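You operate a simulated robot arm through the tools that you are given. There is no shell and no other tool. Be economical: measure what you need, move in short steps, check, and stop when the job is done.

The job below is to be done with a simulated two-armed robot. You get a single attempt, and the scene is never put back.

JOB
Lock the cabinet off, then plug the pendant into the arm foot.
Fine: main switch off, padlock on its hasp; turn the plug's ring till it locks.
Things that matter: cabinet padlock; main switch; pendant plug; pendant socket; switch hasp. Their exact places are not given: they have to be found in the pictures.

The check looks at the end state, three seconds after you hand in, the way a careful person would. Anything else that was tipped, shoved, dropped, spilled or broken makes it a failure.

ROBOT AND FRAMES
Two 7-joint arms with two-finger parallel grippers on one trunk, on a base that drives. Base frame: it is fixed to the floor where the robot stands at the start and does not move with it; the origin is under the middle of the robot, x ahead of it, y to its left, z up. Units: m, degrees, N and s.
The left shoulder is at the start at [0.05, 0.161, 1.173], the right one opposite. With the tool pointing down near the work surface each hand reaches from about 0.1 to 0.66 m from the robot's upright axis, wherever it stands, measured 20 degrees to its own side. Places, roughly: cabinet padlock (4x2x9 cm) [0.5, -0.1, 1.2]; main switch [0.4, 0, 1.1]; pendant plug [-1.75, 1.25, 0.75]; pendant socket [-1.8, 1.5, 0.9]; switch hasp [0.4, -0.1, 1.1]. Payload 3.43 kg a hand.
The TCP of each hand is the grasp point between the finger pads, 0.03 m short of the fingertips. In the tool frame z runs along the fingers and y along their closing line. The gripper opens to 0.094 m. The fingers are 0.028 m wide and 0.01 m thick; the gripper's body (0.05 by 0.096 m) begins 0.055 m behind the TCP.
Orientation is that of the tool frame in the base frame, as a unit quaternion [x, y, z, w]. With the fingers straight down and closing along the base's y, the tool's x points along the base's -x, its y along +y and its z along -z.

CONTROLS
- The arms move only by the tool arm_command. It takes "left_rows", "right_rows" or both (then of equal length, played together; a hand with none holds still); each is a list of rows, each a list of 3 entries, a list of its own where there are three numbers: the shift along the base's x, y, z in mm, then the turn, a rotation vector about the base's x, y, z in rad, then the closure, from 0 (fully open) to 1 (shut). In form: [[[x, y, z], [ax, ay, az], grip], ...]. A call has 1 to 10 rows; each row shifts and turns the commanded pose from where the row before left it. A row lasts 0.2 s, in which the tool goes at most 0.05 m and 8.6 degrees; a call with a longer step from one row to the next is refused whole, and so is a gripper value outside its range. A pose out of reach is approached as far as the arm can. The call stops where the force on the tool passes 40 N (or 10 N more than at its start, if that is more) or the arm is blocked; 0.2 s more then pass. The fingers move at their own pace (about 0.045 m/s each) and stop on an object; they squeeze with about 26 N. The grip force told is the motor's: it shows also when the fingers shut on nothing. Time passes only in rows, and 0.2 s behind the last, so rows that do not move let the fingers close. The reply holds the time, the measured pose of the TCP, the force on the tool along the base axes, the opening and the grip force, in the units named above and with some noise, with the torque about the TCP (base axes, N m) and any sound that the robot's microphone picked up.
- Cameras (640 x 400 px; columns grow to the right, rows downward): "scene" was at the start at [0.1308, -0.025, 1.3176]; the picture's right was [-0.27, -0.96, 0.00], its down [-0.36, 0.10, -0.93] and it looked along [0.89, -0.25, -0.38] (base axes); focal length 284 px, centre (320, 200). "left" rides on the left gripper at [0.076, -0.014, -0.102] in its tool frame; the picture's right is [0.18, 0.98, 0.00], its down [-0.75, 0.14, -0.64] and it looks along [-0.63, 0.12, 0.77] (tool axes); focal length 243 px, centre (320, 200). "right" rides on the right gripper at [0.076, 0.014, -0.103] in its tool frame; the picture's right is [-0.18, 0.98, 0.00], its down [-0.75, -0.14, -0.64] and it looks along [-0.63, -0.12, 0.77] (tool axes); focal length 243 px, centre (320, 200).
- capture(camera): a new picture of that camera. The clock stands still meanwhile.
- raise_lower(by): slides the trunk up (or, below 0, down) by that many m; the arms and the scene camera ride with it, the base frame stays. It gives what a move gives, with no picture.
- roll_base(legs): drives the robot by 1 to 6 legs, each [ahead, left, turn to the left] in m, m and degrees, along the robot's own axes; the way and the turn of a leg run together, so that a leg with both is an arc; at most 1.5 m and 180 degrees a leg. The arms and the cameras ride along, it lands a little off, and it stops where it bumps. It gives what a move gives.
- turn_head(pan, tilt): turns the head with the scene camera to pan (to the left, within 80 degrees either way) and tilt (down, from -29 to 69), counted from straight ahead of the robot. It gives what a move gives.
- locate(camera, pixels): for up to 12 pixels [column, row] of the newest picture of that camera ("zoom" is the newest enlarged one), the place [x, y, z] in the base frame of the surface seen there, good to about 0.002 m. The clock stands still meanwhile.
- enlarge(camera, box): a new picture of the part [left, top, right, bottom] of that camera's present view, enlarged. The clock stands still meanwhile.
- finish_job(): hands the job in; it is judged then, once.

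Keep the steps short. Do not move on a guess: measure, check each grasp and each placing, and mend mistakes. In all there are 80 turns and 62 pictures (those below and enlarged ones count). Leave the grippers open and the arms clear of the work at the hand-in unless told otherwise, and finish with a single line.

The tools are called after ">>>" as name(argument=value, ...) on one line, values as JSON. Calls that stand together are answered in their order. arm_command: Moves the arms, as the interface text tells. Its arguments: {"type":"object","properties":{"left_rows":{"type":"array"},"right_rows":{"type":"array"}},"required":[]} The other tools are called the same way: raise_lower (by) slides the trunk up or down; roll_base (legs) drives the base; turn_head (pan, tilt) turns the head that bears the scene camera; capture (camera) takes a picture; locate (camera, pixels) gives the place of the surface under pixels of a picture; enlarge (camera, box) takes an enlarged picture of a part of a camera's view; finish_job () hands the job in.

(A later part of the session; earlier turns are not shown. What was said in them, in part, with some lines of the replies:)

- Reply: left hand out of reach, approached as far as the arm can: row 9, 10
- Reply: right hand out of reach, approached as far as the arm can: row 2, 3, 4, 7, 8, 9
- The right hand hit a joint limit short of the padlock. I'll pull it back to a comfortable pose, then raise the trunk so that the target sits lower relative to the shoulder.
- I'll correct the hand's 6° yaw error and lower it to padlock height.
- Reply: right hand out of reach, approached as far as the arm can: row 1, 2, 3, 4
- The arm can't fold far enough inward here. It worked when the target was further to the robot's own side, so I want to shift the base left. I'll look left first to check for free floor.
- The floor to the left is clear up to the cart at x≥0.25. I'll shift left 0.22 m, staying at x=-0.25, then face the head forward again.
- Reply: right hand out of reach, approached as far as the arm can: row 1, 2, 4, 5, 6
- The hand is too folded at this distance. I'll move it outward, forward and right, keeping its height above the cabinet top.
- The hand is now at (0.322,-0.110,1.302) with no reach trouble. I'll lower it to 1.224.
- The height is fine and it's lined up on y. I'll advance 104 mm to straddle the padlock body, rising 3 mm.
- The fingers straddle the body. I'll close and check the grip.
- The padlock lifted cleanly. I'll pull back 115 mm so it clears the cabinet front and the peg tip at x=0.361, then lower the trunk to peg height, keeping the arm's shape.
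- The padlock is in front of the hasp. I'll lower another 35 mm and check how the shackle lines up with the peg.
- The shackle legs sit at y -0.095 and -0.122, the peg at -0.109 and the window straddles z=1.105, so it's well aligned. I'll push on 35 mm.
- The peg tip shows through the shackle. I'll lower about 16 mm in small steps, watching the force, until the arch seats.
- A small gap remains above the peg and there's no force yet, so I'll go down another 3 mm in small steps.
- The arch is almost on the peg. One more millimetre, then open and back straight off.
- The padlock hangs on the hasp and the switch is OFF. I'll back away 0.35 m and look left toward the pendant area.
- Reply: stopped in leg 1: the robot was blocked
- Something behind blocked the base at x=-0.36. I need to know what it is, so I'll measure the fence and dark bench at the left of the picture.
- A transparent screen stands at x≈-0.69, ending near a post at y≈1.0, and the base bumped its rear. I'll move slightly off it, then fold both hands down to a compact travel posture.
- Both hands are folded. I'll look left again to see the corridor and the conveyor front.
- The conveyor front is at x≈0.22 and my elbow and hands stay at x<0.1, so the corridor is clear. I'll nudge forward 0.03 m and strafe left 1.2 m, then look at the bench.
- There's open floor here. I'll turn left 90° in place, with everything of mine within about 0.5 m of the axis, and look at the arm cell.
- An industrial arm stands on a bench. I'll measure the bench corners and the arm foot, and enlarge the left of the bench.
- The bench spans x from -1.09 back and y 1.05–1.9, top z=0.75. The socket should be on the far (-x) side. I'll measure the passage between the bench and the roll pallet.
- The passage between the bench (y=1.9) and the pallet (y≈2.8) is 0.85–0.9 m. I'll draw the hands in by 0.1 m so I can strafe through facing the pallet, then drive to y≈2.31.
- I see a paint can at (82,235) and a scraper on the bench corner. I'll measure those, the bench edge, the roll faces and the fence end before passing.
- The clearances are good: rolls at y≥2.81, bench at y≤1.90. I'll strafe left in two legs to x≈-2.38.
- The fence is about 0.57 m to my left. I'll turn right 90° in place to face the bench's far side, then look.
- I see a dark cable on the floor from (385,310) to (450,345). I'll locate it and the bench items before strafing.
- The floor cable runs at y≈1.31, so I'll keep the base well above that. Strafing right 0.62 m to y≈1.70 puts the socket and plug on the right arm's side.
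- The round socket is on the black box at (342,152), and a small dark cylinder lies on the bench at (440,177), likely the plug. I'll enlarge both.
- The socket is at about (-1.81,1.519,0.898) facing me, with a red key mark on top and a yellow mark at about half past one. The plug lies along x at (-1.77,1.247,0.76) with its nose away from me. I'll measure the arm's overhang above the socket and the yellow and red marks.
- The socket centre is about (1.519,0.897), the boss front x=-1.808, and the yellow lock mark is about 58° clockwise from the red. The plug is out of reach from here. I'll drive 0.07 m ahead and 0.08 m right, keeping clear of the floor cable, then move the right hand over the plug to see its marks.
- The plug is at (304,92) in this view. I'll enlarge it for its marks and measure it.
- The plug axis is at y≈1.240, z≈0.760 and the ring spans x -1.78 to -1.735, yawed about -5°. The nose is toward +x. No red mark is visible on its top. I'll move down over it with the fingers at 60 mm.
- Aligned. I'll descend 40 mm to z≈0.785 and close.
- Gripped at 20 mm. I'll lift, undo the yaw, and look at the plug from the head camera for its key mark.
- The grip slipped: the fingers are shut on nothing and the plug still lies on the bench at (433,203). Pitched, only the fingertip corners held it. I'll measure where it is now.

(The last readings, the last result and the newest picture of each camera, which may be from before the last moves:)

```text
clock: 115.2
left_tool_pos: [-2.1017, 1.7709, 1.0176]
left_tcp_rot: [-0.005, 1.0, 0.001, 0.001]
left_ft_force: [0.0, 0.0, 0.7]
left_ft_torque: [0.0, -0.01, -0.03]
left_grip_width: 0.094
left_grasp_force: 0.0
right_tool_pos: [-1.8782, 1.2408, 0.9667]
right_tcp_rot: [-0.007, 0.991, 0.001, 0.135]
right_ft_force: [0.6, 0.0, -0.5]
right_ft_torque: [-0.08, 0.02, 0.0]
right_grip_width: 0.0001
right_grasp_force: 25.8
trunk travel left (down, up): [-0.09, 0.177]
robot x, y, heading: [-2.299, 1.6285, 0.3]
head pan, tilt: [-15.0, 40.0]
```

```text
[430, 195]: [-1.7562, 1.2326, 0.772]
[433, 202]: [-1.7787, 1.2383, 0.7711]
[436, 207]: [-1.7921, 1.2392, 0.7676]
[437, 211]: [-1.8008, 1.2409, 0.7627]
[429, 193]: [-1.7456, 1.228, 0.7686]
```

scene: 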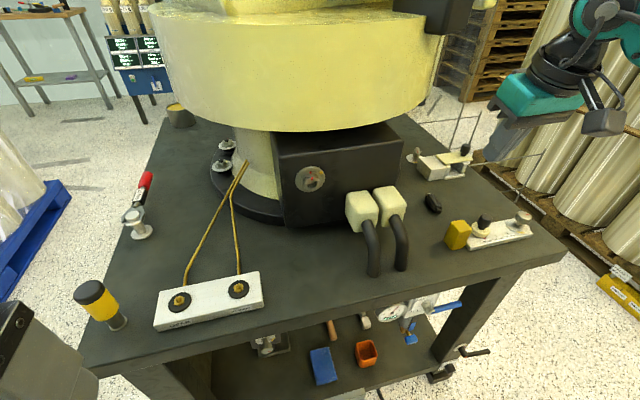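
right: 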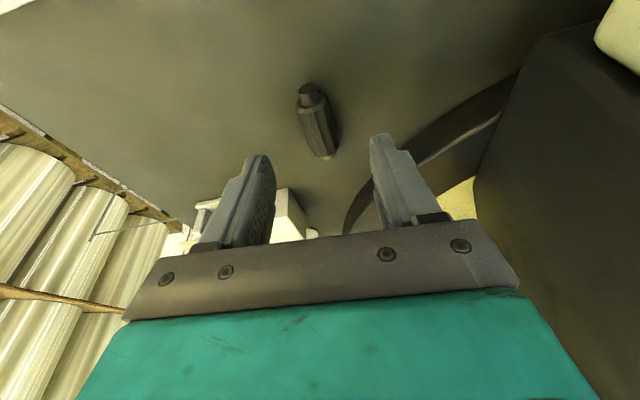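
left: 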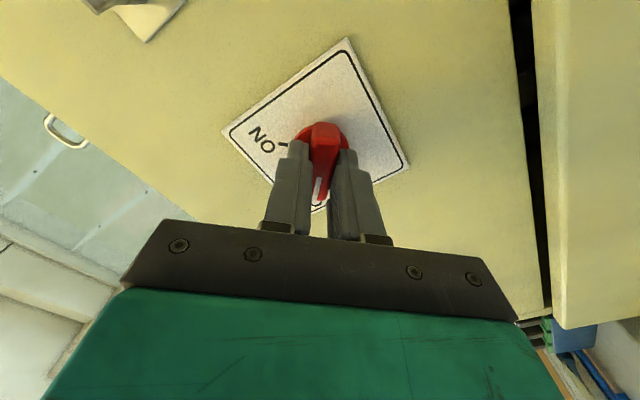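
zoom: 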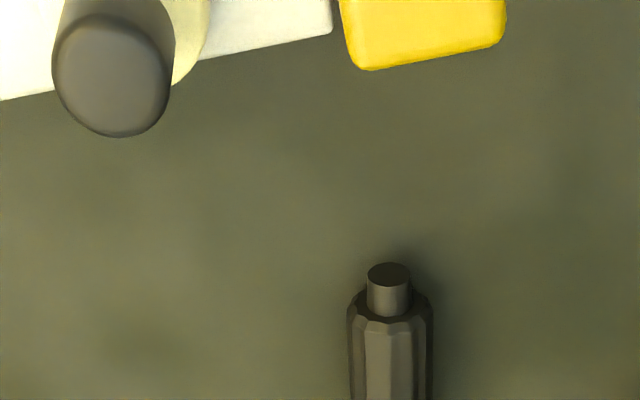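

The plug now has its ring at x -1.795 to -1.75, axis y≈1.231 at x=-1.772, and is yawed about -0.18 rad. This time I'll use a vertical hand with matching yaw, as low as possible, so the pads go past the axis.

>>> arm_command(right_rows=[[[20, -2, 0], [0, 0.13, 0], 0.4], [[25, -2, -15], [0, 0.14, 0], 0.4], [[25, -2, -20], [0, 0, -0.09], 0.4], [[25, -2, -20], [0, 0, -0.09], 0.4], [[11, -2, -25], [0, 0, 0], 0.4], [[0, 0, -30], [0, 0, 0], 0.4], [[0, 0, -25], [0, 0, 0], 0.4], [[0, 0, -20], [0, 0, 0], 0.4], [[0, 0, 0], [0, 0, 0], 0.4]])

>>> capture(camera="right")

```text
clock: 117.2
left_tool_pos: [-2.1014, 1.7718, 1.016]
left_tcp_rot: [-0.005, 1.0, 0.002, -0.001]
left_ft_force: [-0.2, 0.0, 1.0]
left_ft_torque: [0.02, 0.0, 0.0]
left_grip_width: 0.094
left_grasp_force: 0.1
right_tool_pos: [-1.7714, 1.23, 0.8108]
right_tcp_rot: [0.084, 0.996, 0.002, 0.001]
right_ft_force: [0.4, -0.1, 0.3]
right_ft_torque: [-0.02, -0.01, 0.02]
right_grip_width: 0.0563
right_grasp_force: 0.1
trunk travel left (down, up): [-0.09, 0.177]
robot x, y, heading: [-2.3009, 1.6274, 0.1]
head pan, tilt: [-15.0, 40.0]
```

```text
12 pictures are left
```

right: 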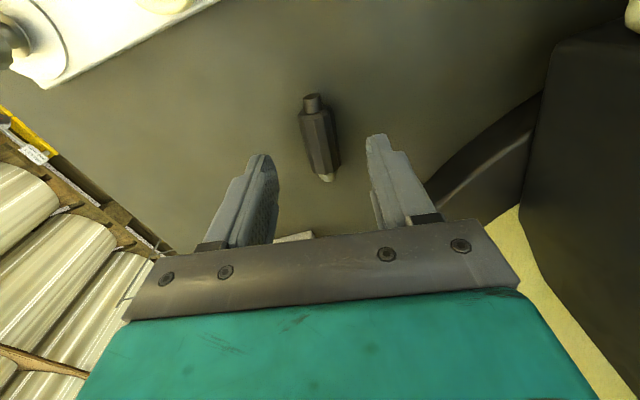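

The plug is aligned with the hand. I'll descend 31 mm gently, close, and lift just 20 mm to check.

>>> arm_command(right_rows=[[[0, 0, -12], [0, 0, 0], 0.4], [[0, 0, -12], [0, 0, 0], 0.4], [[0, 0, -4], [0, 0, 0], 0.4], [[0, 0, -2], [0, 0, 0], 0.4], [[0, 0, 0], [0, 0, 0], 1], [[0, 0, 0], [0, 0, 0], 1], [[0, 0, 0], [0, 0, 0], 1], [[0, 0, 0], [0, 0, 0], 1]])

>>> arm_command(right_rows=[[[0, 0, 4], [0, 0, 0], 1], [[0, 0, 8], [0, 0, 0], 1], [[0, 0, 8], [0, 0, 0], 1], [[0, 0, 0], [0, 0, 0], 1]])

```text
clock: 119.0
left_tool_pos: [-2.1024, 1.7711, 1.0155]
left_tcp_rot: [-0.005, 1.0, 0.001, 0.0]
left_ft_force: [0.4, 0.1, 0.7]
left_ft_torque: [-0.01, 0.03, 0.01]
left_grip_width: 0.0941
left_grasp_force: 0.1
right_tool_pos: [-1.7715, 1.2311, 0.7792]
right_tcp_rot: [0.084, 0.996, 0.001, 0.001]
right_ft_force: [-0.4, -1.1, 1.4]
right_ft_torque: [-0.08, -0.01, -0.02]
right_grip_width: 0.0199
right_grasp_force: 25.8
trunk travel left (down, up): [-0.09, 0.177]
robot x, y, heading: [-2.3013, 1.6239, 0.3]
head pan, tilt: [-15.0, 40.0]
```

```text
clock: 120.0
left_tool_pos: [-2.1012, 1.7717, 1.0171]
left_tcp_rot: [-0.005, 1.0, 0.001, -0.001]
left_ft_force: [0.2, -1.3, 0.7]
left_ft_torque: [0.0, -0.03, -0.02]
left_grip_width: 0.094
left_grasp_force: 0.1
right_tool_pos: [-1.7708, 1.2292, 0.8]
right_tcp_rot: [0.083, 0.997, 0.002, 0.001]
right_ft_force: [0.8, -0.4, -0.7]
right_ft_torque: [0.01, 0.02, 0.01]
right_grip_width: 0.0203
right_grasp_force: 25.5
trunk travel left (down, up): [-0.09, 0.177]
robot x, y, heading: [-2.3003, 1.6262, 0.3]
head pan, tilt: [-15.0, 40.0]
```

It's holding at 20 mm. I'll lift slowly to about z=0.93, move back and undo the yaw, then look.

>>> arm_command(right_rows=[[[0, 0, 15], [0, 0, 0], 1], [[0, 0, 20], [0, 0, 0], 1], [[0, 0, 20], [0, 0, 0], 1], [[-10, 0, 20], [0, 0, 0.045], 1], [[-20, 5, 20], [0, 0, 0.045], 1], [[-20, 10, 20], [0, 0, 0.045], 1], [[-20, 15, 5], [0, 0, 0.04], 1], [[-20, 15, 0], [0, 0, 0], 1], [[-10, 15, 0], [0, 0, 0], 1], [[0, 0, 0], [0, 0, 0], 1]])

>>> capture(camera="scene")

```text
clock: 122.2
left_tool_pos: [-2.1008, 1.7711, 1.0162]
left_tcp_rot: [-0.005, 1.0, 0.0, 0.0]
left_ft_force: [0.4, -0.8, -0.5]
left_ft_torque: [0.0, -0.03, 0.03]
left_grip_width: 0.0941
left_grasp_force: 0.0
right_tool_pos: [-1.871, 1.289, 0.9201]
right_tcp_rot: [-0.004, 1.0, 0.001, 0.0]
right_ft_force: [-0.4, 0.3, -0.6]
right_ft_torque: [0.02, 0.02, -0.01]
right_grip_width: 0.0197
right_grasp_force: 26.0
trunk travel left (down, up): [-0.09, 0.177]
robot x, y, heading: [-2.3007, 1.6232, 0.2]
head pan, tilt: [-15.0, 40.0]
```

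```text
11 pictures are left
```

scene: 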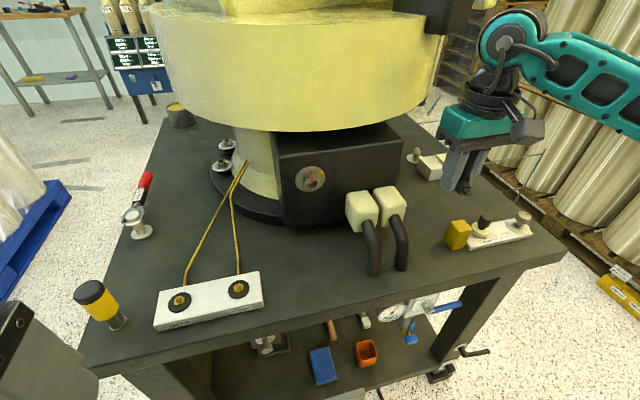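

The plug is held. I'll enlarge it in the head view and in the wrist view to look for the red mark.

>>> enlarge(camera="scene", box=[430, 140, 500, 200])

>>> enlarge(camera="right", box=[270, 80, 370, 200])

```text
6.67 times, centred on (465, 170) of scene
```

zoom: 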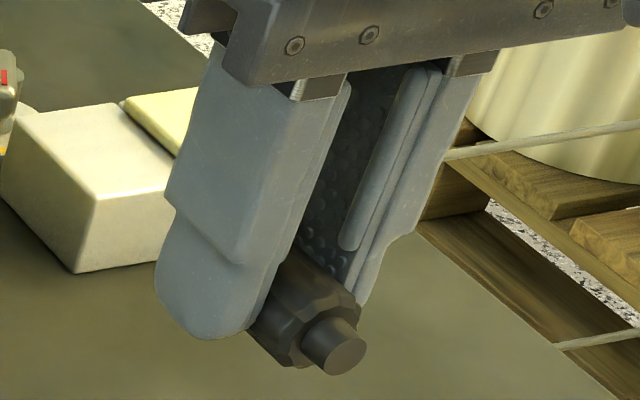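

```text
3.33 times, centred on (320, 140) of right
```

zoom: 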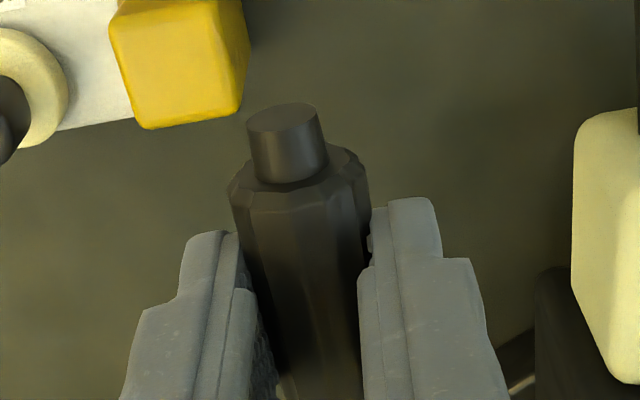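

No mark shows from above or behind, so it's likely on the hidden side or nose. I'll move clear and yaw the hand about 85° left so the head camera can see the nose.

>>> arm_command(right_rows=[[[-10, 0, 6], [0, 0, 0.149], 1], [[-10, 0, 6], [0, 0, 0.149], 1], [[-10, 0, 6], [0, 0, 0.149], 1], [[-10, 0, 6], [0, 0, 0.149], 1], [[-10, 0, 6], [0, 0, 0.149], 1], [[-10, 0, 6], [0, 0, 0.149], 1], [[-10, 0, 6], [0, 0, 0.149], 1], [[-10, 0, 6], [0, 0, 0.149], 1], [[-10, 0, 6], [0, 0, 0.149], 1], [[-10, 0, 6], [0, 0, 0.149], 1]])

>>> enlarge(camera="scene", box=[390, 110, 540, 240])

```text
clock: 124.4
left_tool_pos: [-2.1016, 1.7717, 1.017]
left_tcp_rot: [-0.005, 1.0, 0.001, -0.001]
left_ft_force: [0.2, 0.1, -0.2]
left_ft_torque: [0.03, 0.01, 0.01]
left_grip_width: 0.094
left_grasp_force: 0.1
right_tool_pos: [-1.9582, 1.3984, 0.9159]
right_tcp_rot: [-0.524, 0.849, -0.064, 0.026]
right_ft_force: [0.3, 0.5, -1.7]
right_ft_torque: [-0.02, -0.06, 0.02]
right_grip_width: 0.0199
right_grasp_force: 25.6
right hand out of reach, approached as far as the arm can: row 5, 6, 7, 8, 9, 10
trunk travel left (down, up): [-0.09, 0.177]
robot x, y, heading: [-2.3072, 1.6288, 0.2]
head pan, tilt: [-15.0, 40.0]
```

```text
3.08 times, centred on (465, 175) of scene
```

zoom: 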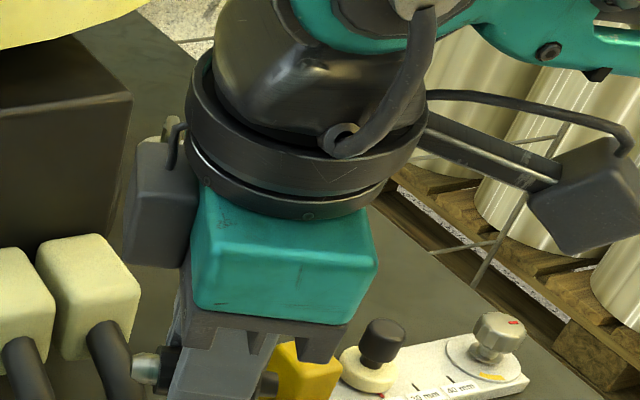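

The hand drifted as it hit a joint limit, but the nose now shows at zoom (148,368). I'll enlarge just that.

>>> enlarge(camera="scene", box=[405, 210, 465, 260])

>>> locate(camera="zoom", pixels=[[250, 180], [290, 190], [210, 190], [180, 100], [340, 200]])

```text
8.00 times, centred on (435, 235) of scene
```

zoom: 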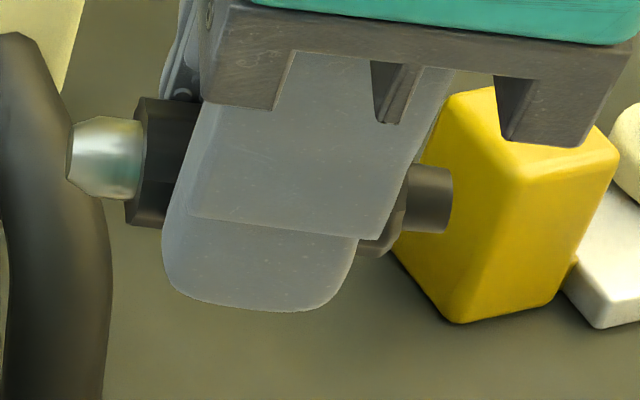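

```text
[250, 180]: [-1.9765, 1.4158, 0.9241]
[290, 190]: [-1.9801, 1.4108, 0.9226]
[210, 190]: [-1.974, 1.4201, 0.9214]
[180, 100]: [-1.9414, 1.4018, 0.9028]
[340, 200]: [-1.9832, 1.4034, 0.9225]
```

The nose shows no red mark on this side either. I'll bring the hand back to pointing straight down with the plug along +x, above the connectors and in line with the socket.

>>> arm_command(right_rows=[[[-4, 8, 12], [0.0169, 0.0069, -0.138], 1], [[-4, 14, 12], [0.0169, 0.0069, -0.138], 1], [[0, 16, 12], [0.0169, 0.0069, -0.138], 1], [[0, 16, 12], [0.0169, 0.0069, -0.138], 1], [[0, 16, 8], [0.0169, 0.0069, -0.138], 1], [[0, 16, 0], [0.0169, 0.0069, -0.138], 1], [[0, 18, 0], [0.0169, 0.0069, -0.138], 1], [[0, 18, 0], [0.0169, 0.0069, -0.138], 1], [[0, 0, 0], [0, 0, 0], 1]])

```text
clock: 126.4
left_tool_pos: [-2.1017, 1.7713, 1.0164]
left_tcp_rot: [-0.005, 1.0, 0.001, 0.0]
left_ft_force: [0.7, 0.1, -0.7]
left_ft_torque: [0.02, 0.01, -0.02]
left_grip_width: 0.0942
left_grasp_force: 0.0
right_tool_pos: [-1.9675, 1.5176, 0.9688]
right_tcp_rot: [0.002, 1.0, 0.001, -0.002]
right_ft_force: [-0.1, -0.4, -1.0]
right_ft_torque: [0.01, 0.01, 0.03]
right_grip_width: 0.02
right_grasp_force: 26.0
trunk travel left (down, up): [-0.09, 0.177]
robot x, y, heading: [-2.3011, 1.6233, 0.1]
head pan, tilt: [-15.0, 40.0]
```

Recovered. To see the hidden side I'll lean the right hand 60° toward -y, which turns the plug's underside to the left and also tests the locking motion. At the same time I'll raise and yaw the left hand so its camera looks at the plug.

>>> arm_command(left_rows=[[[0, 0, 23], [0, 0, -0.12], 0], [[0, 0, 23], [0, 0, -0.12], 0], [[0, 0, 23], [0, 0, -0.12], 0], [[0, 0, 23], [0, 0, -0.12], 0], [[0, 0, 23], [0, 0, -0.12], 0], [[0, 0, 23], [0, 0, -0.12], 0], [[0, 0, 23], [0, 0, -0.12], 0], [[0, 0, 23], [0, 0, -0.12], 0]], right_rows=[[[0, 0, 0], [0.131, 0, 0], 1], [[0, 0, 0], [0.131, 0, 0], 1], [[0, 0, 0], [0.131, 0, 0], 1], [[0, 0, 0], [0.131, 0, 0], 1], [[0, 0, 0], [0.131, 0, 0], 1], [[0, 0, 0], [0.131, 0, 0], 1], [[0, 0, 0], [0.131, 0, 0], 1], [[0, 0, 0], [0.131, 0, 0], 1]])

>>> capture(camera="left")

```text
clock: 128.2
left_tool_pos: [-2.0997, 1.7698, 1.1987]
left_tcp_rot: [0.459, 0.889, 0.001, 0.001]
left_ft_force: [0.4, -0.7, 0.4]
left_ft_torque: [0.02, 0.02, -0.04]
left_grip_width: 0.0939
left_grasp_force: 0.0
right_tool_pos: [-1.9658, 1.5171, 0.9709]
right_tcp_rot: [0.0, 0.865, 0.503, -0.002]
right_ft_force: [-0.2, 1.1, -0.4]
right_ft_torque: [-0.02, -0.02, -0.02]
right_grip_width: 0.0199
right_grasp_force: 26.6
trunk travel left (down, up): [-0.09, 0.177]
robot x, y, heading: [-2.3024, 1.6262, 0.4]
head pan, tilt: [-15.0, 40.0]
```

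```text
6 pictures are left
```

left: 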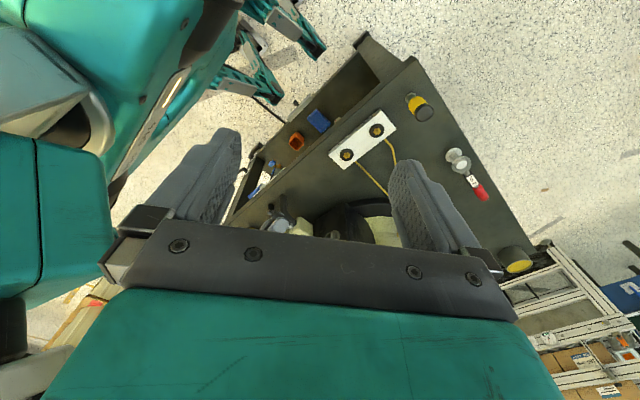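

By my projection the plug should appear near (284,225), just above the bar. I'll enlarge there.

>>> enlarge(camera="left", box=[245, 190, 325, 240])

```text
8.00 times, centred on (285, 215) of left
```

zoom: 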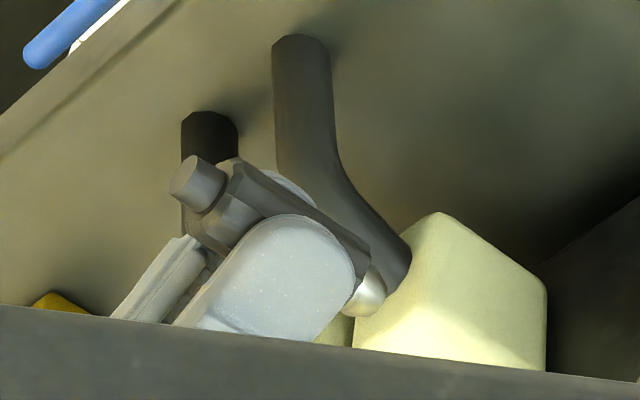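

The underside shows no red mark either, so by elimination it must be on the original -y (right) side. I'll roll the hand the other way to bring that side up toward the head camera, moving the left hand aside.

>>> arm_command(left_rows=[[[0, 15, 0], [0, 0, 0.1], 0], [[0, 15, 0], [0, 0, 0.1], 0], [[0, 15, 0], [0, 0, 0.1], 0], [[0, 15, 0], [0, 0, 0.1], 0], [[0, 15, 0], [0, 0, 0.1], 0], [[0, 15, 0], [0, 0, 0.1], 0], [[0, 15, 0], [0, 0, 0.1], 0], [[0, 15, 0], [0, 0, 0.1], 0], [[0, 0, 0], [0, 0, 0.1], 0], [[0, 0, 0], [0, 0, 0.06], 0]], right_rows=[[[0, 0, 0], [-0.149, 0, 0], 1], [[0, 0, 0], [-0.149, 0, 0], 1], [[0, 0, 0], [-0.149, 0, 0], 1], [[0, 0, 0], [-0.149, 0, 0], 1], [[0, 0, 0], [-0.149, 0, 0], 1], [[0, 0, 0], [-0.149, 0, 0], 1], [[0, 0, 0], [-0.149, 0, 0], 1], [[0, 0, 0], [-0.149, 0, 0], 1], [[0, 0, 0], [-0.149, 0, 0], 1], [[0, 0, 0], [-0.149, 0, 0], 1]])

>>> arm_command(right_rows=[[[0, 0, 0], [-0.145, 0, 0], 1], [[0, 0, 0], [-0.145, 0, 0], 1], [[0, 0, 0], [-0.145, 0, 0], 1], [[0, 0, 0], [-0.145, 0, 0], 1]])

```text
clock: 130.4
left_tool_pos: [-2.093, 1.8721, 1.1839]
left_tcp_rot: [-0.004, 1.0, 0.0, -0.002]
left_ft_force: [0.1, -0.6, 0.1]
left_ft_torque: [-0.01, 0.0, 0.02]
left_grip_width: 0.0939
left_grasp_force: 0.0
left hand out of reach, approached as far as the arm can: row 6, 7, 8
right_tool_pos: [-1.9666, 1.517, 0.9706]
right_tcp_rot: [0.002, 0.976, -0.22, -0.004]
right_ft_force: [-0.1, 0.4, 0.4]
right_ft_torque: [0.02, -0.04, -0.01]
right_grip_width: 0.0199
right_grasp_force: 26.0
trunk travel left (down, up): [-0.09, 0.177]
robot x, y, heading: [-2.3034, 1.6272, 0.3]
head pan, tilt: [-15.0, 40.0]
```

```text
clock: 131.4
left_tool_pos: [-2.0919, 1.872, 1.1849]
left_tcp_rot: [-0.006, 1.0, 0.001, 0.0]
left_ft_force: [-0.5, -0.2, 0.6]
left_ft_torque: [0.01, 0.0, -0.03]
left_grip_width: 0.0939
left_grasp_force: 0.0
right_tool_pos: [-1.9676, 1.5171, 0.971]
right_tcp_rot: [0.003, 0.872, -0.489, -0.001]
right_ft_force: [0.6, 0.7, -0.5]
right_ft_torque: [0.02, 0.0, -0.02]
right_grip_width: 0.0198
right_grasp_force: 26.3
trunk travel left (down, up): [-0.09, 0.177]
robot x, y, heading: [-2.3049, 1.624, 0.3]
head pan, tilt: [-15.0, 40.0]
```

The lean reached 58° without trouble. I'll look at the plug's now-upward side.

>>> enlarge(camera="scene", box=[270, 120, 430, 250])

```text
3.08 times, centred on (350, 185) of scene
```

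zoom: 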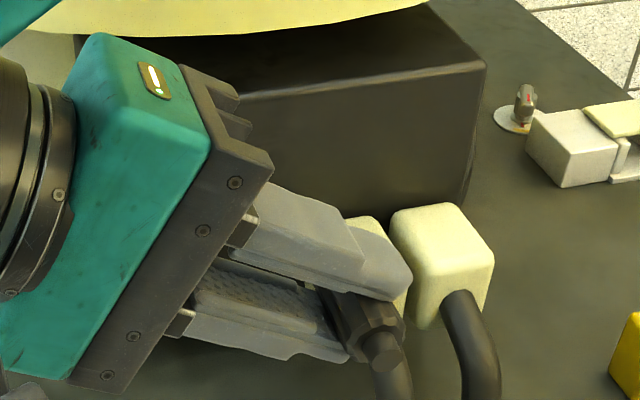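

The upper finger hides that side. Yawing the hand to the right will turn the -y side to the head camera with the ring front and nose visible past the finger. I'll straighten up, then yaw right.

>>> arm_command(right_rows=[[[-3, -8, 0], [0.146, 0, 0], 1], [[-3, -8, 0], [0.146, 0, 0], 1], [[-3, -8, 0], [0.146, 0, 0], 1], [[-3, -8, 0], [0.146, 0, 0], 1], [[-3, -8, 0], [0.146, 0, 0], 1], [[-3, -8, 0], [0.146, 0, 0], 1], [[-3, -8, 0], [0.146, 0, 0], 1], [[0, 0, 0], [0, 0, -0.149], 1], [[0, 0, 0], [0, 0, -0.149], 1], [[0, 0, 0], [0, 0, -0.149], 1]])

>>> arm_command(right_rows=[[[0, 0, 0], [0, 0, -0.149], 1], [[0, 0, 0], [0, 0, -0.149], 1], [[0, 0, 0], [0, 0, -0.149], 1], [[0, 0, 0], [0, 0, -0.149], 1], [[0, 0, 0], [0, 0, -0.149], 1]])

```text
clock: 133.6
left_tool_pos: [-2.0921, 1.8726, 1.1838]
left_tcp_rot: [-0.005, 1.0, 0.001, -0.001]
left_ft_force: [-0.4, 0.5, -0.5]
left_ft_torque: [0.01, 0.0, -0.01]
left_grip_width: 0.0942
left_grasp_force: 0.0
right_tool_pos: [-1.9874, 1.4615, 0.9705]
right_tcp_rot: [0.225, 0.974, 0.002, -0.002]
right_ft_force: [0.6, -0.2, -0.8]
right_ft_torque: [0.01, -0.01, -0.03]
right_grip_width: 0.0197
right_grasp_force: 26.3
trunk travel left (down, up): [-0.09, 0.177]
robot x, y, heading: [-2.2984, 1.6226, 0.1]
head pan, tilt: [-15.0, 40.0]
```

```text
clock: 134.8
left_tool_pos: [-2.092, 1.8708, 1.1845]
left_tcp_rot: [-0.005, 1.0, 0.001, 0.0]
left_ft_force: [-0.6, -0.6, -0.4]
left_ft_torque: [0.04, 0.04, 0.07]
left_grip_width: 0.0941
left_grasp_force: 0.1
right_tool_pos: [-1.9881, 1.4626, 0.9714]
right_tcp_rot: [0.564, 0.826, 0.003, 0.0]
right_ft_force: [0.0, -0.3, 0.2]
right_ft_torque: [0.0, 0.02, -0.01]
right_grip_width: 0.0199
right_grasp_force: 25.5
trunk travel left (down, up): [-0.09, 0.177]
robot x, y, heading: [-2.3037, 1.6263, 0.1]
head pan, tilt: [-15.0, 40.0]
```

>>> enlarge(camera="scene", box=[385, 165, 505, 265])

```text
4.00 times, centred on (445, 215) of scene
```

zoom: 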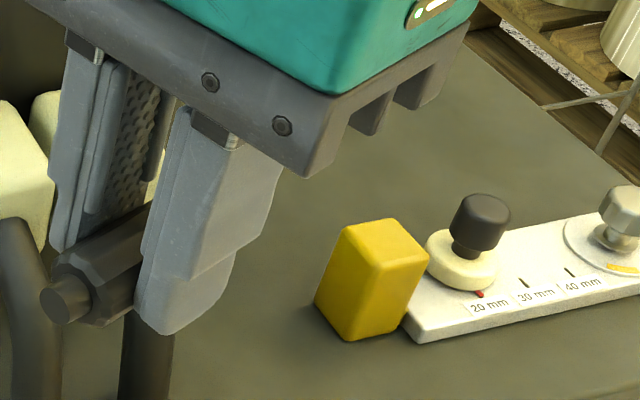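

The nose is still hidden and few pictures and turns remain, so I'll find the keyway by feel. The mark can only be on the -y side, so I'll start with the hand leaned left (mark up), push lightly into the socket, and turn clockwise. First I'll undo the yaw and go in line with the socket.

>>> arm_command(right_rows=[[[6, 8, 0], [0, 0, 0.1332], 1], [[6, 8, 0], [0, 0, 0.1332], 1], [[6, 8, 0], [0, 0, 0.1332], 1], [[6, 8, 0], [0, 0, 0.1332], 1], [[6, 8, 0], [0, 0, 0.1332], 1], [[6, 8, 0], [0, 0, 0.1332], 1], [[6, 8, 0], [0, 0, 0.1332], 1], [[6, 8, 0], [0, 0, 0.1332], 1], [[6, 8, 0], [0, 0, 0.1332], 1]])

>>> arm_command(right_rows=[[[4, 0.5, -7], [-0.149, 0, 0], 1], [[4, 0.5, -7], [-0.149, 0, 0], 1], [[4, 0.5, -7], [-0.149, 0, 0], 1], [[4, 0.5, -7], [-0.149, 0, 0], 1], [[4, 0.5, -7], [-0.149, 0, 0], 1], [[4, 0.5, -7], [-0.149, 0, 0], 1], [[4, 0.5, -7], [-0.149, 0, 0], 1], [[4, 0.5, -8], [-0.149, 0, 0], 1], [[4, 0, -8], [-0.149, 0, 0], 1], [[4, 0, -8], [-0.149, 0, 0], 1]])

```text
clock: 136.8
left_tool_pos: [-2.0924, 1.8708, 1.1838]
left_tcp_rot: [-0.006, 1.0, 0.001, -0.002]
left_ft_force: [-0.1, -0.3, -0.8]
left_ft_torque: [0.02, 0.02, 0.0]
left_grip_width: 0.0938
left_grasp_force: 0.1
right_tool_pos: [-1.9331, 1.5336, 0.9712]
right_tcp_rot: [-0.002, 1.0, 0.001, -0.001]
right_ft_force: [0.2, -0.6, -0.6]
right_ft_torque: [-0.02, -0.03, -0.03]
right_grip_width: 0.0199
right_grasp_force: 25.6
trunk travel left (down, up): [-0.09, 0.177]
robot x, y, heading: [-2.2999, 1.6248, -0.1]
head pan, tilt: [-15.0, 40.0]
```

```text
clock: 139.0
left_tool_pos: [-2.0923, 1.8721, 1.1859]
left_tcp_rot: [-0.005, 1.0, 0.001, 0.0]
left_ft_force: [0.3, -0.5, -0.6]
left_ft_torque: [0.0, 0.02, 0.05]
left_grip_width: 0.0941
left_grasp_force: 0.0
right_tool_pos: [-1.9234, 1.5027, 0.9075]
right_tcp_rot: [-0.004, 0.744, -0.668, 0.002]
right_ft_force: [1.1, 0.4, -0.4]
right_ft_torque: [0.05, 0.01, 0.02]
right_grip_width: 0.0197
right_grasp_force: 26.0
right hand out of reach, approached as far as the arm can: row 9, 10
trunk travel left (down, up): [-0.09, 0.177]
robot x, y, heading: [-2.3073, 1.6246, 0.5]
head pan, tilt: [-15.0, 40.0]
```

Lean 84° was at the arm's limit and it shifted. I'll ease to about 70° and bring the plug in line with the socket, stopping short of the boss, then check in a picture.

>>> arm_command(right_rows=[[[0, 5, 0], [0.12, 0, 0], 1], [[5, 6, 0], [0.12, 0, 0], 1], [[10, 6, -1], [0, 0, 0], 1], [[10, 6, -1], [0, 0, 0], 1], [[10, 6, -1], [0, 0, 0], 1], [[10, 6, -1], [0, 0, 0], 1], [[0, 0, 0], [0, 0, 0], 1]])

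>>> enlarge(camera="scene", box=[260, 130, 400, 240])

```text
clock: 140.6
left_tool_pos: [-2.0912, 1.8715, 1.1847]
left_tcp_rot: [-0.006, 1.0, 0.002, -0.001]
left_ft_force: [-0.2, -0.4, 0.3]
left_ft_torque: [0.01, -0.01, 0.02]
left_grip_width: 0.0941
left_grasp_force: 0.0
right_tool_pos: [-1.8769, 1.5389, 0.9038]
right_tcp_rot: [0.0, 0.812, -0.584, -0.003]
right_ft_force: [0.0, 0.1, -0.6]
right_ft_torque: [0.05, -0.02, 0.01]
right_grip_width: 0.0199
right_grasp_force: 26.3
trunk travel left (down, up): [-0.09, 0.177]
robot x, y, heading: [-2.3026, 1.6273, 0.2]
head pan, tilt: [-15.0, 40.0]
```

```text
3.64 times, centred on (330, 185) of scene
```

zoom: 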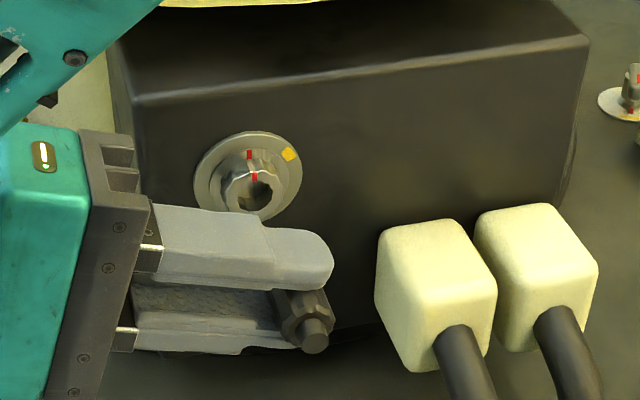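

The plug is pointing at the socket. I'll measure the stub axis and the socket boss for fine alignment.

>>> locate(camera="zoom", pixels=[[316, 341], [304, 335], [327, 335], [314, 325], [223, 190], [254, 177], [276, 190], [250, 210], [270, 205], [232, 203], [249, 155], [289, 154]])

```text
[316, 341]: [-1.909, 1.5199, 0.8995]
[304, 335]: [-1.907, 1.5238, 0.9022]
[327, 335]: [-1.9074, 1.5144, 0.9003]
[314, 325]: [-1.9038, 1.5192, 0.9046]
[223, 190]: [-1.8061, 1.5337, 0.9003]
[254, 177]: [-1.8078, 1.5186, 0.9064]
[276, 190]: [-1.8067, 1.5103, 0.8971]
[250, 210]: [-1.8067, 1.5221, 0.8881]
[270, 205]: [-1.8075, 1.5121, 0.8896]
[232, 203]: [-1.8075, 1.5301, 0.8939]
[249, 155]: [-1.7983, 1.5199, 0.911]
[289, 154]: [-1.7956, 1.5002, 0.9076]
```

The plug is about 1.5 mm high compared with the socket centre at (1.5205,0.897). I'll correct that and advance until the nose reaches the boss.

>>> arm_command(right_rows=[[[8, 0, -1.5], [0, 0, 0], 1], [[8, 0, 0], [0, 0, 0], 1], [[8, 0, 0], [0, 0, 0], 1], [[8, 0, 0], [0, 0, 0], 1], [[3, 0, 0], [0, 0, 0], 1], [[3, 0, 0], [0, 0, 0], 1], [[2, 0, 0], [0, 0, 0], 1]])

```text
clock: 142.2
left_tool_pos: [-2.0917, 1.871, 1.1855]
left_tcp_rot: [-0.004, 1.0, 0.0, -0.001]
left_ft_force: [-0.5, 1.4, 0.3]
left_ft_torque: [0.01, -0.01, 0.0]
left_grip_width: 0.0938
left_grasp_force: 0.1
right_tool_pos: [-1.8368, 1.5396, 0.9008]
right_tcp_rot: [-0.001, 0.812, -0.584, -0.002]
right_ft_force: [-0.4, 0.3, -0.5]
right_ft_torque: [-0.01, -0.03, 0.03]
right_grip_width: 0.0201
right_grasp_force: 26.0
trunk travel left (down, up): [-0.09, 0.177]
robot x, y, heading: [-2.3039, 1.6264, 0.3]
head pan, tilt: [-15.0, 40.0]
```

The nose is about 5 mm into the hole with no force. I'll keep pushing in 2 mm steps.

>>> arm_command(right_rows=[[[2, 0, 0], [0, 0, 0], 1], [[2, 0, 0], [0, 0, 0], 1], [[2, 0, 0], [0, 0, 0], 1], [[2, 0, 0], [0, 0, 0], 1], [[2, 0, 0], [0, 0, 0], 1], [[0, 0, 0], [0, 0, 0], 1]])

```text
clock: 143.6
left_tool_pos: [-2.0911, 1.8723, 1.1852]
left_tcp_rot: [-0.005, 1.0, 0.001, -0.001]
left_ft_force: [0.8, -0.3, 0.3]
left_ft_torque: [0.01, -0.03, -0.04]
left_grip_width: 0.094
left_grasp_force: 0.0
right_tool_pos: [-1.8279, 1.5391, 0.9031]
right_tcp_rot: [0.0, 0.812, -0.584, -0.003]
right_ft_force: [-2.3, 0.0, 0.7]
right_ft_torque: [0.01, 0.0, -0.02]
right_grip_width: 0.0198
right_grasp_force: 26.1
trunk travel left (down, up): [-0.09, 0.177]
robot x, y, heading: [-2.3004, 1.6227, 0.3]
head pan, tilt: [-15.0, 40.0]
```

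Light contact of 2.3 N at x≈-1.828, with the ring front at the boss. I'll turn clockwise around the plug axis with a gentle push, watching for the key to drop in.

>>> arm_command(right_rows=[[[1.5, 0, 0], [0, 0, 0], 1], [[0.5, -1.0, 2.4], [0.14, 0, 0], 1], [[0.5, -1.3, 2.2], [0.14, 0, 0], 1], [[0.5, -1.6, 2.1], [0.14, 0, 0], 1], [[0, 0, 0], [0, 0, 0], 1]])

```text
clock: 144.8
left_tool_pos: [-2.0925, 1.8721, 1.1841]
left_tcp_rot: [-0.004, 1.0, 0.001, -0.001]
left_ft_force: [-0.2, -0.2, -1.1]
left_ft_torque: [0.0, 0.0, 0.03]
left_grip_width: 0.094
left_grasp_force: 0.2
right_tool_pos: [-1.8261, 1.5349, 0.9084]
right_tcp_rot: [-0.001, 0.916, -0.401, -0.004]
right_ft_force: [-18.6, 1.2, -7.6]
right_ft_torque: [0.09, 0.02, -0.29]
right_grip_width: 0.0201
right_grasp_force: 25.9
trunk travel left (down, up): [-0.09, 0.177]
robot x, y, heading: [-2.302, 1.6261, 0.2]
head pan, tilt: [-15.0, 40.0]
```

It's pressing at 19 N and turning freely, not yet keyed. I'll continue clockwise.

>>> arm_command(right_rows=[[[0, -1.9, 1.8], [0.14, 0, 0], 1], [[0, -2.1, 1.5], [0.14, 0, 0], 1], [[0, -2.3, 1.2], [0.14, 0, 0], 1], [[0, -2.5, 0.9], [0.14, 0, 0], 1], [[0, -2.6, 0.5], [0.14, 0, 0], 1], [[0, -2.6, 0.2], [0.14, 0, 0], 1], [[0, 0, 0], [0, 0, 0], 1]])

```text
clock: 145.7
left_tool_pos: [-2.0949, 1.8717, 1.1848]
left_tcp_rot: [-0.004, 1.0, 0.001, 0.0]
left_ft_force: [1.1, 1.0, 0.4]
left_ft_torque: [-0.02, -0.02, -0.01]
left_grip_width: 0.094
left_grasp_force: 0.0
right_tool_pos: [-1.8297, 1.5292, 0.9146]
right_tcp_rot: [-0.007, 0.977, -0.215, -0.003]
right_ft_force: [-17.9, -4.7, 6.2]
right_ft_torque: [0.17, -1.89, -0.04]
right_grip_width: 0.02
right_grasp_force: 25.5
trunk travel left (down, up): [-0.09, 0.177]
robot x, y, heading: [-2.3057, 1.6228, 0.7]
head pan, tilt: [-15.0, 40.0]
stopped in row 4 (right hand): the force on the tool passed its limit at 51 N (the readings are from after the stop); the commanded pose is now the measured one
```

The stop was the wrist touching the overhanging yellow rim: a torque of -1.9 N·m at 18 N puts contact about 0.1 m above the TCP. The nose is already fully in the hole. I'll open the fingers slightly, swing the hand back around the plug to a 72° lean and look at the plug before re-gripping.

>>> arm_command(right_rows=[[[0, 0, 0], [0, 0, 0], 0.62], [[0, 0, 0], [0, 0, 0], 0.62], [[0, 2.2, -1.2], [-0.137, 0, 0], 0.62], [[0, 2.1, -1.5], [-0.137, 0, 0], 0.62], [[0, 1.8, -1.8], [-0.137, 0, 0], 0.62], [[0, 1.6, -2.0], [-0.137, 0, 0], 0.62], [[0, 1.3, -2.2], [-0.137, 0, 0], 0.62], [[0, 1.0, -2.4], [-0.137, 0, 0], 0.62]])

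>>> enlarge(camera="scene", box=[270, 140, 370, 220])

```text
clock: 147.5
left_tool_pos: [-2.0919, 1.8729, 1.1848]
left_tcp_rot: [-0.006, 1.0, 0.0, -0.001]
left_ft_force: [-0.3, 0.5, 0.2]
left_ft_torque: [-0.02, -0.01, 0.01]
left_grip_width: 0.0938
left_grasp_force: 0.1
right_tool_pos: [-1.8275, 1.5404, 0.9023]
right_tcp_rot: [-0.006, 0.809, -0.587, -0.007]
right_ft_force: [0.5, 0.2, -0.3]
right_ft_torque: [0.01, -0.01, -0.03]
right_grip_width: 0.0356
right_grasp_force: 0.0
trunk travel left (down, up): [-0.09, 0.177]
robot x, y, heading: [-2.2977, 1.6279, 0.4]
head pan, tilt: [-15.0, 40.0]
```

```text
5.00 times, centred on (320, 180) of scene
```

zoom: 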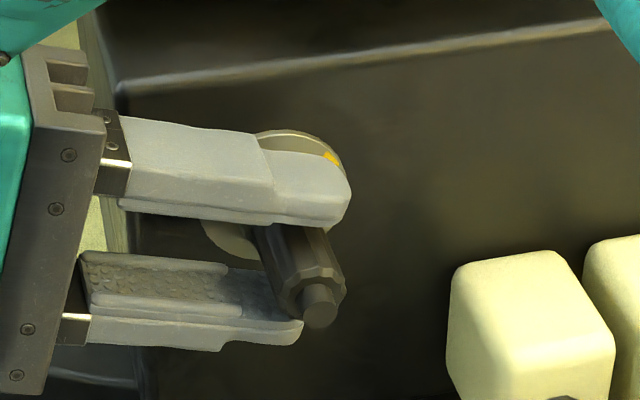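

The plug stays in the socket by itself. I'll re-grip, press lightly, and turn clockwise another 43°.

>>> arm_command(right_rows=[[[0, -1, 0], [0, 0, 0], 1], [[0, 0, 0], [0, 0, 0], 1], [[0, 0, 0], [0, 0, 0], 1], [[2.5, 0, 0], [0, 0, 0], 1], [[0, -0.9, 2.2], [0.125, 0, 0], 1], [[0, -1.1, 2.0], [0.125, 0, 0], 1], [[0, -1.4, 1.9], [0.125, 0, 0], 1], [[0, -1.6, 1.7], [0.125, 0, 0], 1], [[0, -1.8, 1.5], [0.125, 0, 0], 1], [[0, -2.0, 1.3], [0.125, 0, 0], 1]])

```text
clock: 149.7
left_tool_pos: [-2.0957, 1.8726, 1.1851]
left_tcp_rot: [-0.006, 1.0, 0.0, 0.0]
left_ft_force: [-0.4, -0.8, 0.3]
left_ft_torque: [-0.02, 0.05, -0.02]
left_grip_width: 0.0941
left_grasp_force: 0.1
right_tool_pos: [-1.8275, 1.5302, 0.9147]
right_tcp_rot: [-0.012, 0.968, -0.251, -0.004]
right_ft_force: [-31.6, 0.8, 0.0]
right_ft_torque: [-2.85, -3.79, 2.2]
right_grip_width: 0.0214
right_grasp_force: 25.9
trunk travel left (down, up): [-0.09, 0.177]
robot x, y, heading: [-2.3035, 1.6281, 0.2]
head pan, tilt: [-15.0, 40.0]
```

A firm stop: -2.85 N·m of turning resistance about x appeared. I'll test whether it's locked by pulling back gently a few millimetres.

>>> arm_command(right_rows=[[[-2, 0, 0], [0, 0, 0], 1], [[-2, 0, 0], [0, 0, 0], 1], [[-2, 0, 0], [0, 0, 0], 1], [[0, 0, 0], [0, 0, 0], 1]])

```text
clock: 150.7
left_tool_pos: [-2.091, 1.874, 1.1843]
left_tcp_rot: [-0.005, 1.0, 0.0, -0.002]
left_ft_force: [0.9, -0.3, -0.3]
left_ft_torque: [0.0, 0.01, 0.0]
left_grip_width: 0.0942
left_grasp_force: 0.1
right_tool_pos: [-1.828, 1.5289, 0.9134]
right_tcp_rot: [-0.004, 0.968, -0.249, -0.003]
right_ft_force: [15.5, 8.5, 13.7]
right_ft_torque: [0.04, -0.79, -0.47]
right_grip_width: 0.0213
right_grasp_force: 25.8
trunk travel left (down, up): [-0.09, 0.177]
robot x, y, heading: [-2.3038, 1.621, 0.2]
head pan, tilt: [-15.0, 40.0]
5 turns are left
```

The pull is resisted by 15 N and the plug doesn't slide, so the bayonet is holding it axially. To be sure it's fully turned, I'll swing back around with open fingers and re-grip for one more clockwise turn.

>>> arm_command(right_rows=[[[0, 0, 0], [0, 0, 0], 0.6], [[1, 2.0, -1.3], [-0.125, 0, 0], 0.6], [[1, 1.8, -1.5], [-0.125, 0, 0], 0.6], [[0, 1.6, -1.7], [-0.125, 0, 0], 0.6], [[0, 1.4, -1.9], [-0.125, 0, 0], 0.6], [[0, 1.1, -2.0], [-0.125, 0, 0], 0.6], [[0, 0.9, -2.2], [-0.125, 0, 0], 0.6], [[0, 0, 0], [0, 0, 0], 1], [[0, 0, 0], [0, 0, 0], 1], [[0, 0, 0], [0, 0, 0], 1]])

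```text
clock: 152.9
left_tool_pos: [-2.0943, 1.8732, 1.1849]
left_tcp_rot: [-0.005, 1.0, 0.0, -0.001]
left_ft_force: [-0.2, 0.3, 0.0]
left_ft_torque: [0.01, -0.02, 0.03]
left_grip_width: 0.094
left_grasp_force: 0.1
right_tool_pos: [-1.8295, 1.539, 0.9014]
right_tcp_rot: [-0.005, 0.81, -0.587, -0.007]
right_ft_force: [-0.7, 3.9, -1.4]
right_ft_torque: [0.1, -0.73, -0.18]
right_grip_width: 0.021
right_grasp_force: 25.8
trunk travel left (down, up): [-0.09, 0.177]
robot x, y, heading: [-2.3022, 1.6257, 0.3]
head pan, tilt: [-15.0, 40.0]
4 turns are left
```

Re-gripped. I'll turn clockwise again with a slight push.

>>> arm_command(right_rows=[[[1, 0, 0], [0, 0, 0], 1], [[0, -0.9, 2.2], [0.125, 0, 0], 1], [[0, -1.1, 2.0], [0.125, 0, 0], 1], [[0, -1.4, 1.9], [0.125, 0, 0], 1], [[0, -1.6, 1.7], [0.125, 0, 0], 1], [[0, -1.8, 1.5], [0.125, 0, 0], 1], [[0, 0, 0], [0, 0, 0], 1]])

```text
clock: 154.5
left_tool_pos: [-2.0924, 1.8714, 1.1843]
left_tcp_rot: [-0.005, 1.0, 0.001, -0.001]
left_ft_force: [-0.2, 0.2, -0.6]
left_ft_torque: [-0.04, 0.01, -0.02]
left_grip_width: 0.094
left_grasp_force: 0.0
right_tool_pos: [-1.8279, 1.5312, 0.9115]
right_tcp_rot: [-0.007, 0.951, -0.309, -0.004]
right_ft_force: [-3.6, -0.4, 2.3]
right_ft_torque: [-0.11, -0.53, -0.53]
right_grip_width: 0.0212
right_grasp_force: 25.7
trunk travel left (down, up): [-0.09, 0.177]
robot x, y, heading: [-2.302, 1.6234, 0.3]
head pan, tilt: [-15.0, 40.0]
3 turns are left
```

The ring turned on with little torque and I heard no click, so it may not have reached its stop. I'll ratchet further in one go: open, swing back, re-grip, press and turn, four times, watching each reading.

>>> arm_command(right_rows=[[[-1, 0, 0], [0, 0, 0], 0.6], [[0, 1.8, -1.5], [-0.125, 0, 0], 0.6], [[0, 1.6, -1.7], [-0.125, 0, 0], 0.6], [[0, 1.4, -1.9], [-0.125, 0, 0], 0.6], [[0, 1.1, -2.0], [-0.125, 0, 0], 0.6], [[0, 0.9, -2.2], [-0.125, 0, 0], 0.6], [[0, 0, 0], [0, 0, 0], 1], [[0, 0, 0], [0, 0, 0], 1], [[0, 0, 0], [0, 0, 0], 1]])

>>> arm_command(right_rows=[[[2, 0, 0], [0, 0, 0], 1], [[0, -0.9, 2.2], [0.125, 0, 0], 1], [[0, -1.1, 2.0], [0.125, 0, 0], 1], [[0, -1.4, 1.9], [0.125, 0, 0], 1], [[0, -1.6, 1.7], [0.125, 0, 0], 1], [[0, -1.8, 1.5], [0.125, 0, 0], 1]])

>>> arm_command(right_rows=[[[-2, 0, 0], [0, 0, 0], 0.6], [[0, 1.8, -1.5], [-0.125, 0, 0], 0.6], [[0, 1.6, -1.7], [-0.125, 0, 0], 0.6], [[0, 1.4, -1.9], [-0.125, 0, 0], 0.6], [[0, 1.1, -2.0], [-0.125, 0, 0], 0.6], [[0, 0.9, -2.2], [-0.125, 0, 0], 0.6], [[0, 0, 0], [0, 0, 0], 1], [[0, 0, 0], [0, 0, 0], 1], [[0, 0, 0], [0, 0, 0], 1]])

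>>> arm_command(right_rows=[[[2, 0, 0], [0, 0, 0], 1], [[0, -0.9, 2.2], [0.125, 0, 0], 1], [[0, -1.1, 2.0], [0.125, 0, 0], 1], [[0, -1.4, 1.9], [0.125, 0, 0], 1], [[0, -1.6, 1.7], [0.125, 0, 0], 1], [[0, -1.8, 1.5], [0.125, 0, 0], 1]])

>>> arm_command(right_rows=[[[-2, 0, 0], [0, 0, 0], 0.6], [[0, 1.8, -1.5], [-0.125, 0, 0], 0.6], [[0, 1.6, -1.7], [-0.125, 0, 0], 0.6], [[0, 1.4, -1.9], [-0.125, 0, 0], 0.6], [[0, 1.1, -2.0], [-0.125, 0, 0], 0.6], [[0, 0.9, -2.2], [-0.125, 0, 0], 0.6], [[0, 0, 0], [0, 0, 0], 1], [[0, 0, 0], [0, 0, 0], 1], [[0, 0, 0], [0, 0, 0], 1]])

>>> arm_command(right_rows=[[[2, 0, 0], [0, 0, 0], 1], [[0, -0.9, 2.2], [0.125, 0, 0], 1], [[0, -1.1, 2.0], [0.125, 0, 0], 1], [[0, -1.4, 1.9], [0.125, 0, 0], 1], [[0, -1.6, 1.7], [0.125, 0, 0], 1], [[0, -1.8, 1.5], [0.125, 0, 0], 1]])

>>> arm_command(right_rows=[[[-2, 0, 0], [0, 0, 0], 1], [[-2, 0, 0], [0, 0, 0], 1], [[-1, 0, 0], [0, 0, 0], 1], [[0, 0, 0], [0, 0, 0], 1]])

```text
clock: 156.5
left_tool_pos: [-2.0928, 1.8723, 1.1838]
left_tcp_rot: [-0.005, 1.0, 0.001, -0.001]
left_ft_force: [0.6, -0.1, -0.3]
left_ft_torque: [-0.03, 0.03, -0.01]
left_grip_width: 0.0941
left_grasp_force: 0.1
right_tool_pos: [-1.8305, 1.5391, 0.9006]
right_tcp_rot: [-0.005, 0.81, -0.587, -0.007]
right_ft_force: [0.1, 3.3, -1.8]
right_ft_torque: [0.1, -0.75, -0.23]
right_grip_width: 0.0208
right_grasp_force: 26.2
trunk travel left (down, up): [-0.09, 0.177]
robot x, y, heading: [-2.2991, 1.6234, 0.5]
head pan, tilt: [-15.0, 40.0]
```

```text
clock: 157.9
left_tool_pos: [-2.0926, 1.8727, 1.1844]
left_tcp_rot: [-0.005, 1.0, 0.0, -0.001]
left_ft_force: [-0.4, 1.1, -0.2]
left_ft_torque: [-0.01, 0.01, -0.03]
left_grip_width: 0.094
left_grasp_force: 0.0
right_tool_pos: [-1.8261, 1.5312, 0.9108]
right_tcp_rot: [-0.007, 0.951, -0.309, -0.005]
right_ft_force: [-6.4, 1.5, -5.4]
right_ft_torque: [-0.05, -0.54, -0.48]
right_grip_width: 0.0212
right_grasp_force: 26.2
trunk travel left (down, up): [-0.09, 0.177]
robot x, y, heading: [-2.2999, 1.6251, 0.5]
head pan, tilt: [-15.0, 40.0]
```

```text
clock: 159.9
left_tool_pos: [-2.0923, 1.8728, 1.1848]
left_tcp_rot: [-0.005, 1.0, 0.001, -0.002]
left_ft_force: [0.1, -0.3, 0.0]
left_ft_torque: [0.01, -0.02, -0.05]
left_grip_width: 0.0941
left_grasp_force: 0.1
right_tool_pos: [-1.8294, 1.5403, 0.9011]
right_tcp_rot: [-0.005, 0.809, -0.588, -0.006]
right_ft_force: [-1.3, 2.9, -4.1]
right_ft_torque: [0.14, -0.73, -0.2]
right_grip_width: 0.0208
right_grasp_force: 26.5
trunk travel left (down, up): [-0.09, 0.177]
robot x, y, heading: [-2.2992, 1.6229, 0.2]
head pan, tilt: [-15.0, 40.0]
```

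```text
clock: 161.3
left_tool_pos: [-2.0931, 1.8718, 1.184]
left_tcp_rot: [-0.004, 1.0, 0.001, -0.001]
left_ft_force: [0.2, 0.7, 0.1]
left_ft_torque: [-0.01, 0.03, -0.01]
left_grip_width: 0.094
left_grasp_force: 0.1
right_tool_pos: [-1.8271, 1.5323, 0.9125]
right_tcp_rot: [-0.007, 0.951, -0.309, -0.005]
right_ft_force: [-4.2, -1.5, -1.5]
right_ft_torque: [-0.13, -0.63, -0.47]
right_grip_width: 0.0213
right_grasp_force: 26.1
trunk travel left (down, up): [-0.09, 0.177]
robot x, y, heading: [-2.2986, 1.6221, 0.4]
head pan, tilt: [-15.0, 40.0]
```

```text
clock: 163.3
left_tool_pos: [-2.0907, 1.872, 1.1844]
left_tcp_rot: [-0.006, 1.0, 0.002, -0.001]
left_ft_force: [0.4, -0.3, 0.5]
left_ft_torque: [-0.02, -0.01, 0.01]
left_grip_width: 0.094
left_grasp_force: 0.0
right_tool_pos: [-1.8292, 1.5394, 0.9015]
right_tcp_rot: [-0.005, 0.81, -0.587, -0.008]
right_ft_force: [-1.4, 5.2, -4.1]
right_ft_torque: [0.16, -0.76, -0.2]
right_grip_width: 0.0209
right_grasp_force: 25.6
trunk travel left (down, up): [-0.09, 0.177]
robot x, y, heading: [-2.302, 1.6245, 0.3]
head pan, tilt: [-15.0, 40.0]
```

```text
clock: 164.7
left_tool_pos: [-2.0935, 1.8722, 1.1845]
left_tcp_rot: [-0.006, 1.0, 0.0, -0.001]
left_ft_force: [0.5, 0.8, -0.2]
left_ft_torque: [-0.06, 0.02, 0.02]
left_grip_width: 0.0937
left_grasp_force: 0.0
right_tool_pos: [-1.8264, 1.5321, 0.9128]
right_tcp_rot: [-0.008, 0.951, -0.309, -0.005]
right_ft_force: [-5.5, 0.7, -3.4]
right_ft_torque: [-0.09, -0.61, -0.46]
right_grip_width: 0.0211
right_grasp_force: 25.9
trunk travel left (down, up): [-0.09, 0.177]
robot x, y, heading: [-2.3018, 1.6246, 0.4]
head pan, tilt: [-15.0, 40.0]
```

```text
clock: 165.7
left_tool_pos: [-2.0902, 1.8728, 1.1839]
left_tcp_rot: [-0.006, 1.0, 0.001, -0.002]
left_ft_force: [-0.2, 0.0, -0.5]
left_ft_torque: [0.0, 0.0, -0.03]
left_grip_width: 0.0939
left_grasp_force: 0.1
right_tool_pos: [-1.829, 1.5321, 0.912]
right_tcp_rot: [-0.007, 0.95, -0.311, -0.003]
right_ft_force: [23.0, 1.8, 6.7]
right_ft_torque: [-0.08, -0.81, -0.32]
right_grip_width: 0.0212
right_grasp_force: 26.9
trunk travel left (down, up): [-0.09, 0.177]
robot x, y, heading: [-2.3017, 1.625, 0.1]
head pan, tilt: [-15.0, 40.0]
2 turns are left
```

The pull is now resisted by 23 N with no slide, and the readings repeat identically each cycle, so the plug is held rigidly in the socket. I'll open the fingers, back straight off along the plug axis, clear the work, and take a final picture.

>>> arm_command(right_rows=[[[2, 0, 0], [0, 0, 0], 0.6], [[0, 0, 0], [0, 0, 0], 0.58], [[0, 0, 0], [0, 0, 0], 0.58], [[-10, 0, 0], [0, 0, 0], 0.58], [[-15, 0, 0], [0, 0, 0], 0.58], [[-20, 0, 0], [0, 0, 0], 0.58], [[-20, 0, 0], [0, 0, 0], 0.58], [[-20, 0, 0], [0, 0, 0], 0.58], [[-20, 0, 0], [0, 0, 0], 0.58]])

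>>> arm_command(right_rows=[[[-10, 0, 10], [0.1, 0, 0], 0.3], [[-10, 0, 15], [0.1, 0, 0], 0], [[-10, -10, 15], [0.1, 0, 0], 0], [[-10, -20, 15], [0.1, 0, 0], 0], [[0, -30, 10], [0.1, 0, 0], 0], [[0, -30, 0], [0.1, 0, 0], 0], [[0, -30, 0], [0, 0, 0], 0]])

>>> enlarge(camera="scene", box=[270, 140, 370, 220])

```text
clock: 167.7
left_tool_pos: [-2.094, 1.8728, 1.1843]
left_tcp_rot: [-0.005, 1.0, 0.001, -0.001]
left_ft_force: [1.2, -0.3, -0.4]
left_ft_torque: [0.01, -0.01, 0.02]
left_grip_width: 0.094
left_grasp_force: 0.1
right_tool_pos: [-1.9342, 1.5332, 0.9112]
right_tcp_rot: [-0.007, 0.951, -0.31, -0.005]
right_ft_force: [0.2, 0.3, -0.1]
right_ft_torque: [0.02, 0.03, 0.01]
right_grip_width: 0.0395
right_grasp_force: 0.1
trunk travel left (down, up): [-0.09, 0.177]
robot x, y, heading: [-2.2991, 1.6282, 0.2]
head pan, tilt: [-15.0, 40.0]
```

```text
clock: 169.3
left_tool_pos: [-2.0919, 1.8707, 1.1847]
left_tcp_rot: [-0.005, 1.0, 0.001, -0.001]
left_ft_force: [0.5, 0.6, -0.1]
left_ft_torque: [-0.03, -0.02, 0.0]
left_grip_width: 0.0937
left_grasp_force: 0.1
right_tool_pos: [-1.977, 1.4126, 0.9764]
right_tcp_rot: [-0.01, 1.0, -0.015, -0.002]
right_ft_force: [-0.6, -0.6, -0.4]
right_ft_torque: [0.01, 0.03, 0.01]
right_grip_width: 0.0939
right_grasp_force: 0.1
trunk travel left (down, up): [-0.09, 0.177]
robot x, y, heading: [-2.3025, 1.6257, 0.4]
head pan, tilt: [-15.0, 40.0]
```

```text
5.00 times, centred on (320, 180) of scene
1 turns are left
```

zoom: 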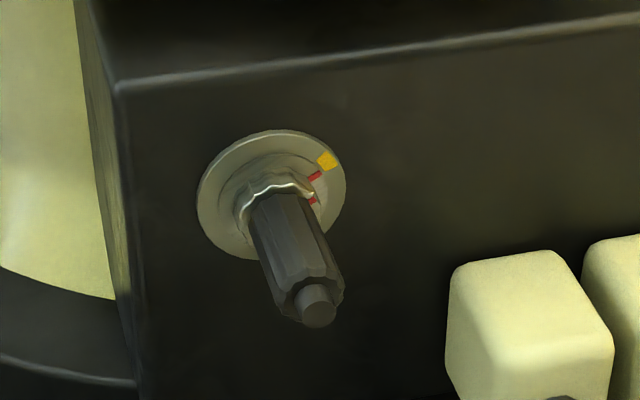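

The plug is seated and the ring's red mark has turned to the yellow lock mark. The arms are clear and both grippers are open, so I'm handing in.

>>> finish_job()

```text
The job is handed in.
```

The main switch is off, the padlock hangs on its hasp, and the pendant plug is in the arm foot with its ring turned to the yellow lock mark; on the way the base bumped the clear screen behind it and the plug slipped once onto the bench.
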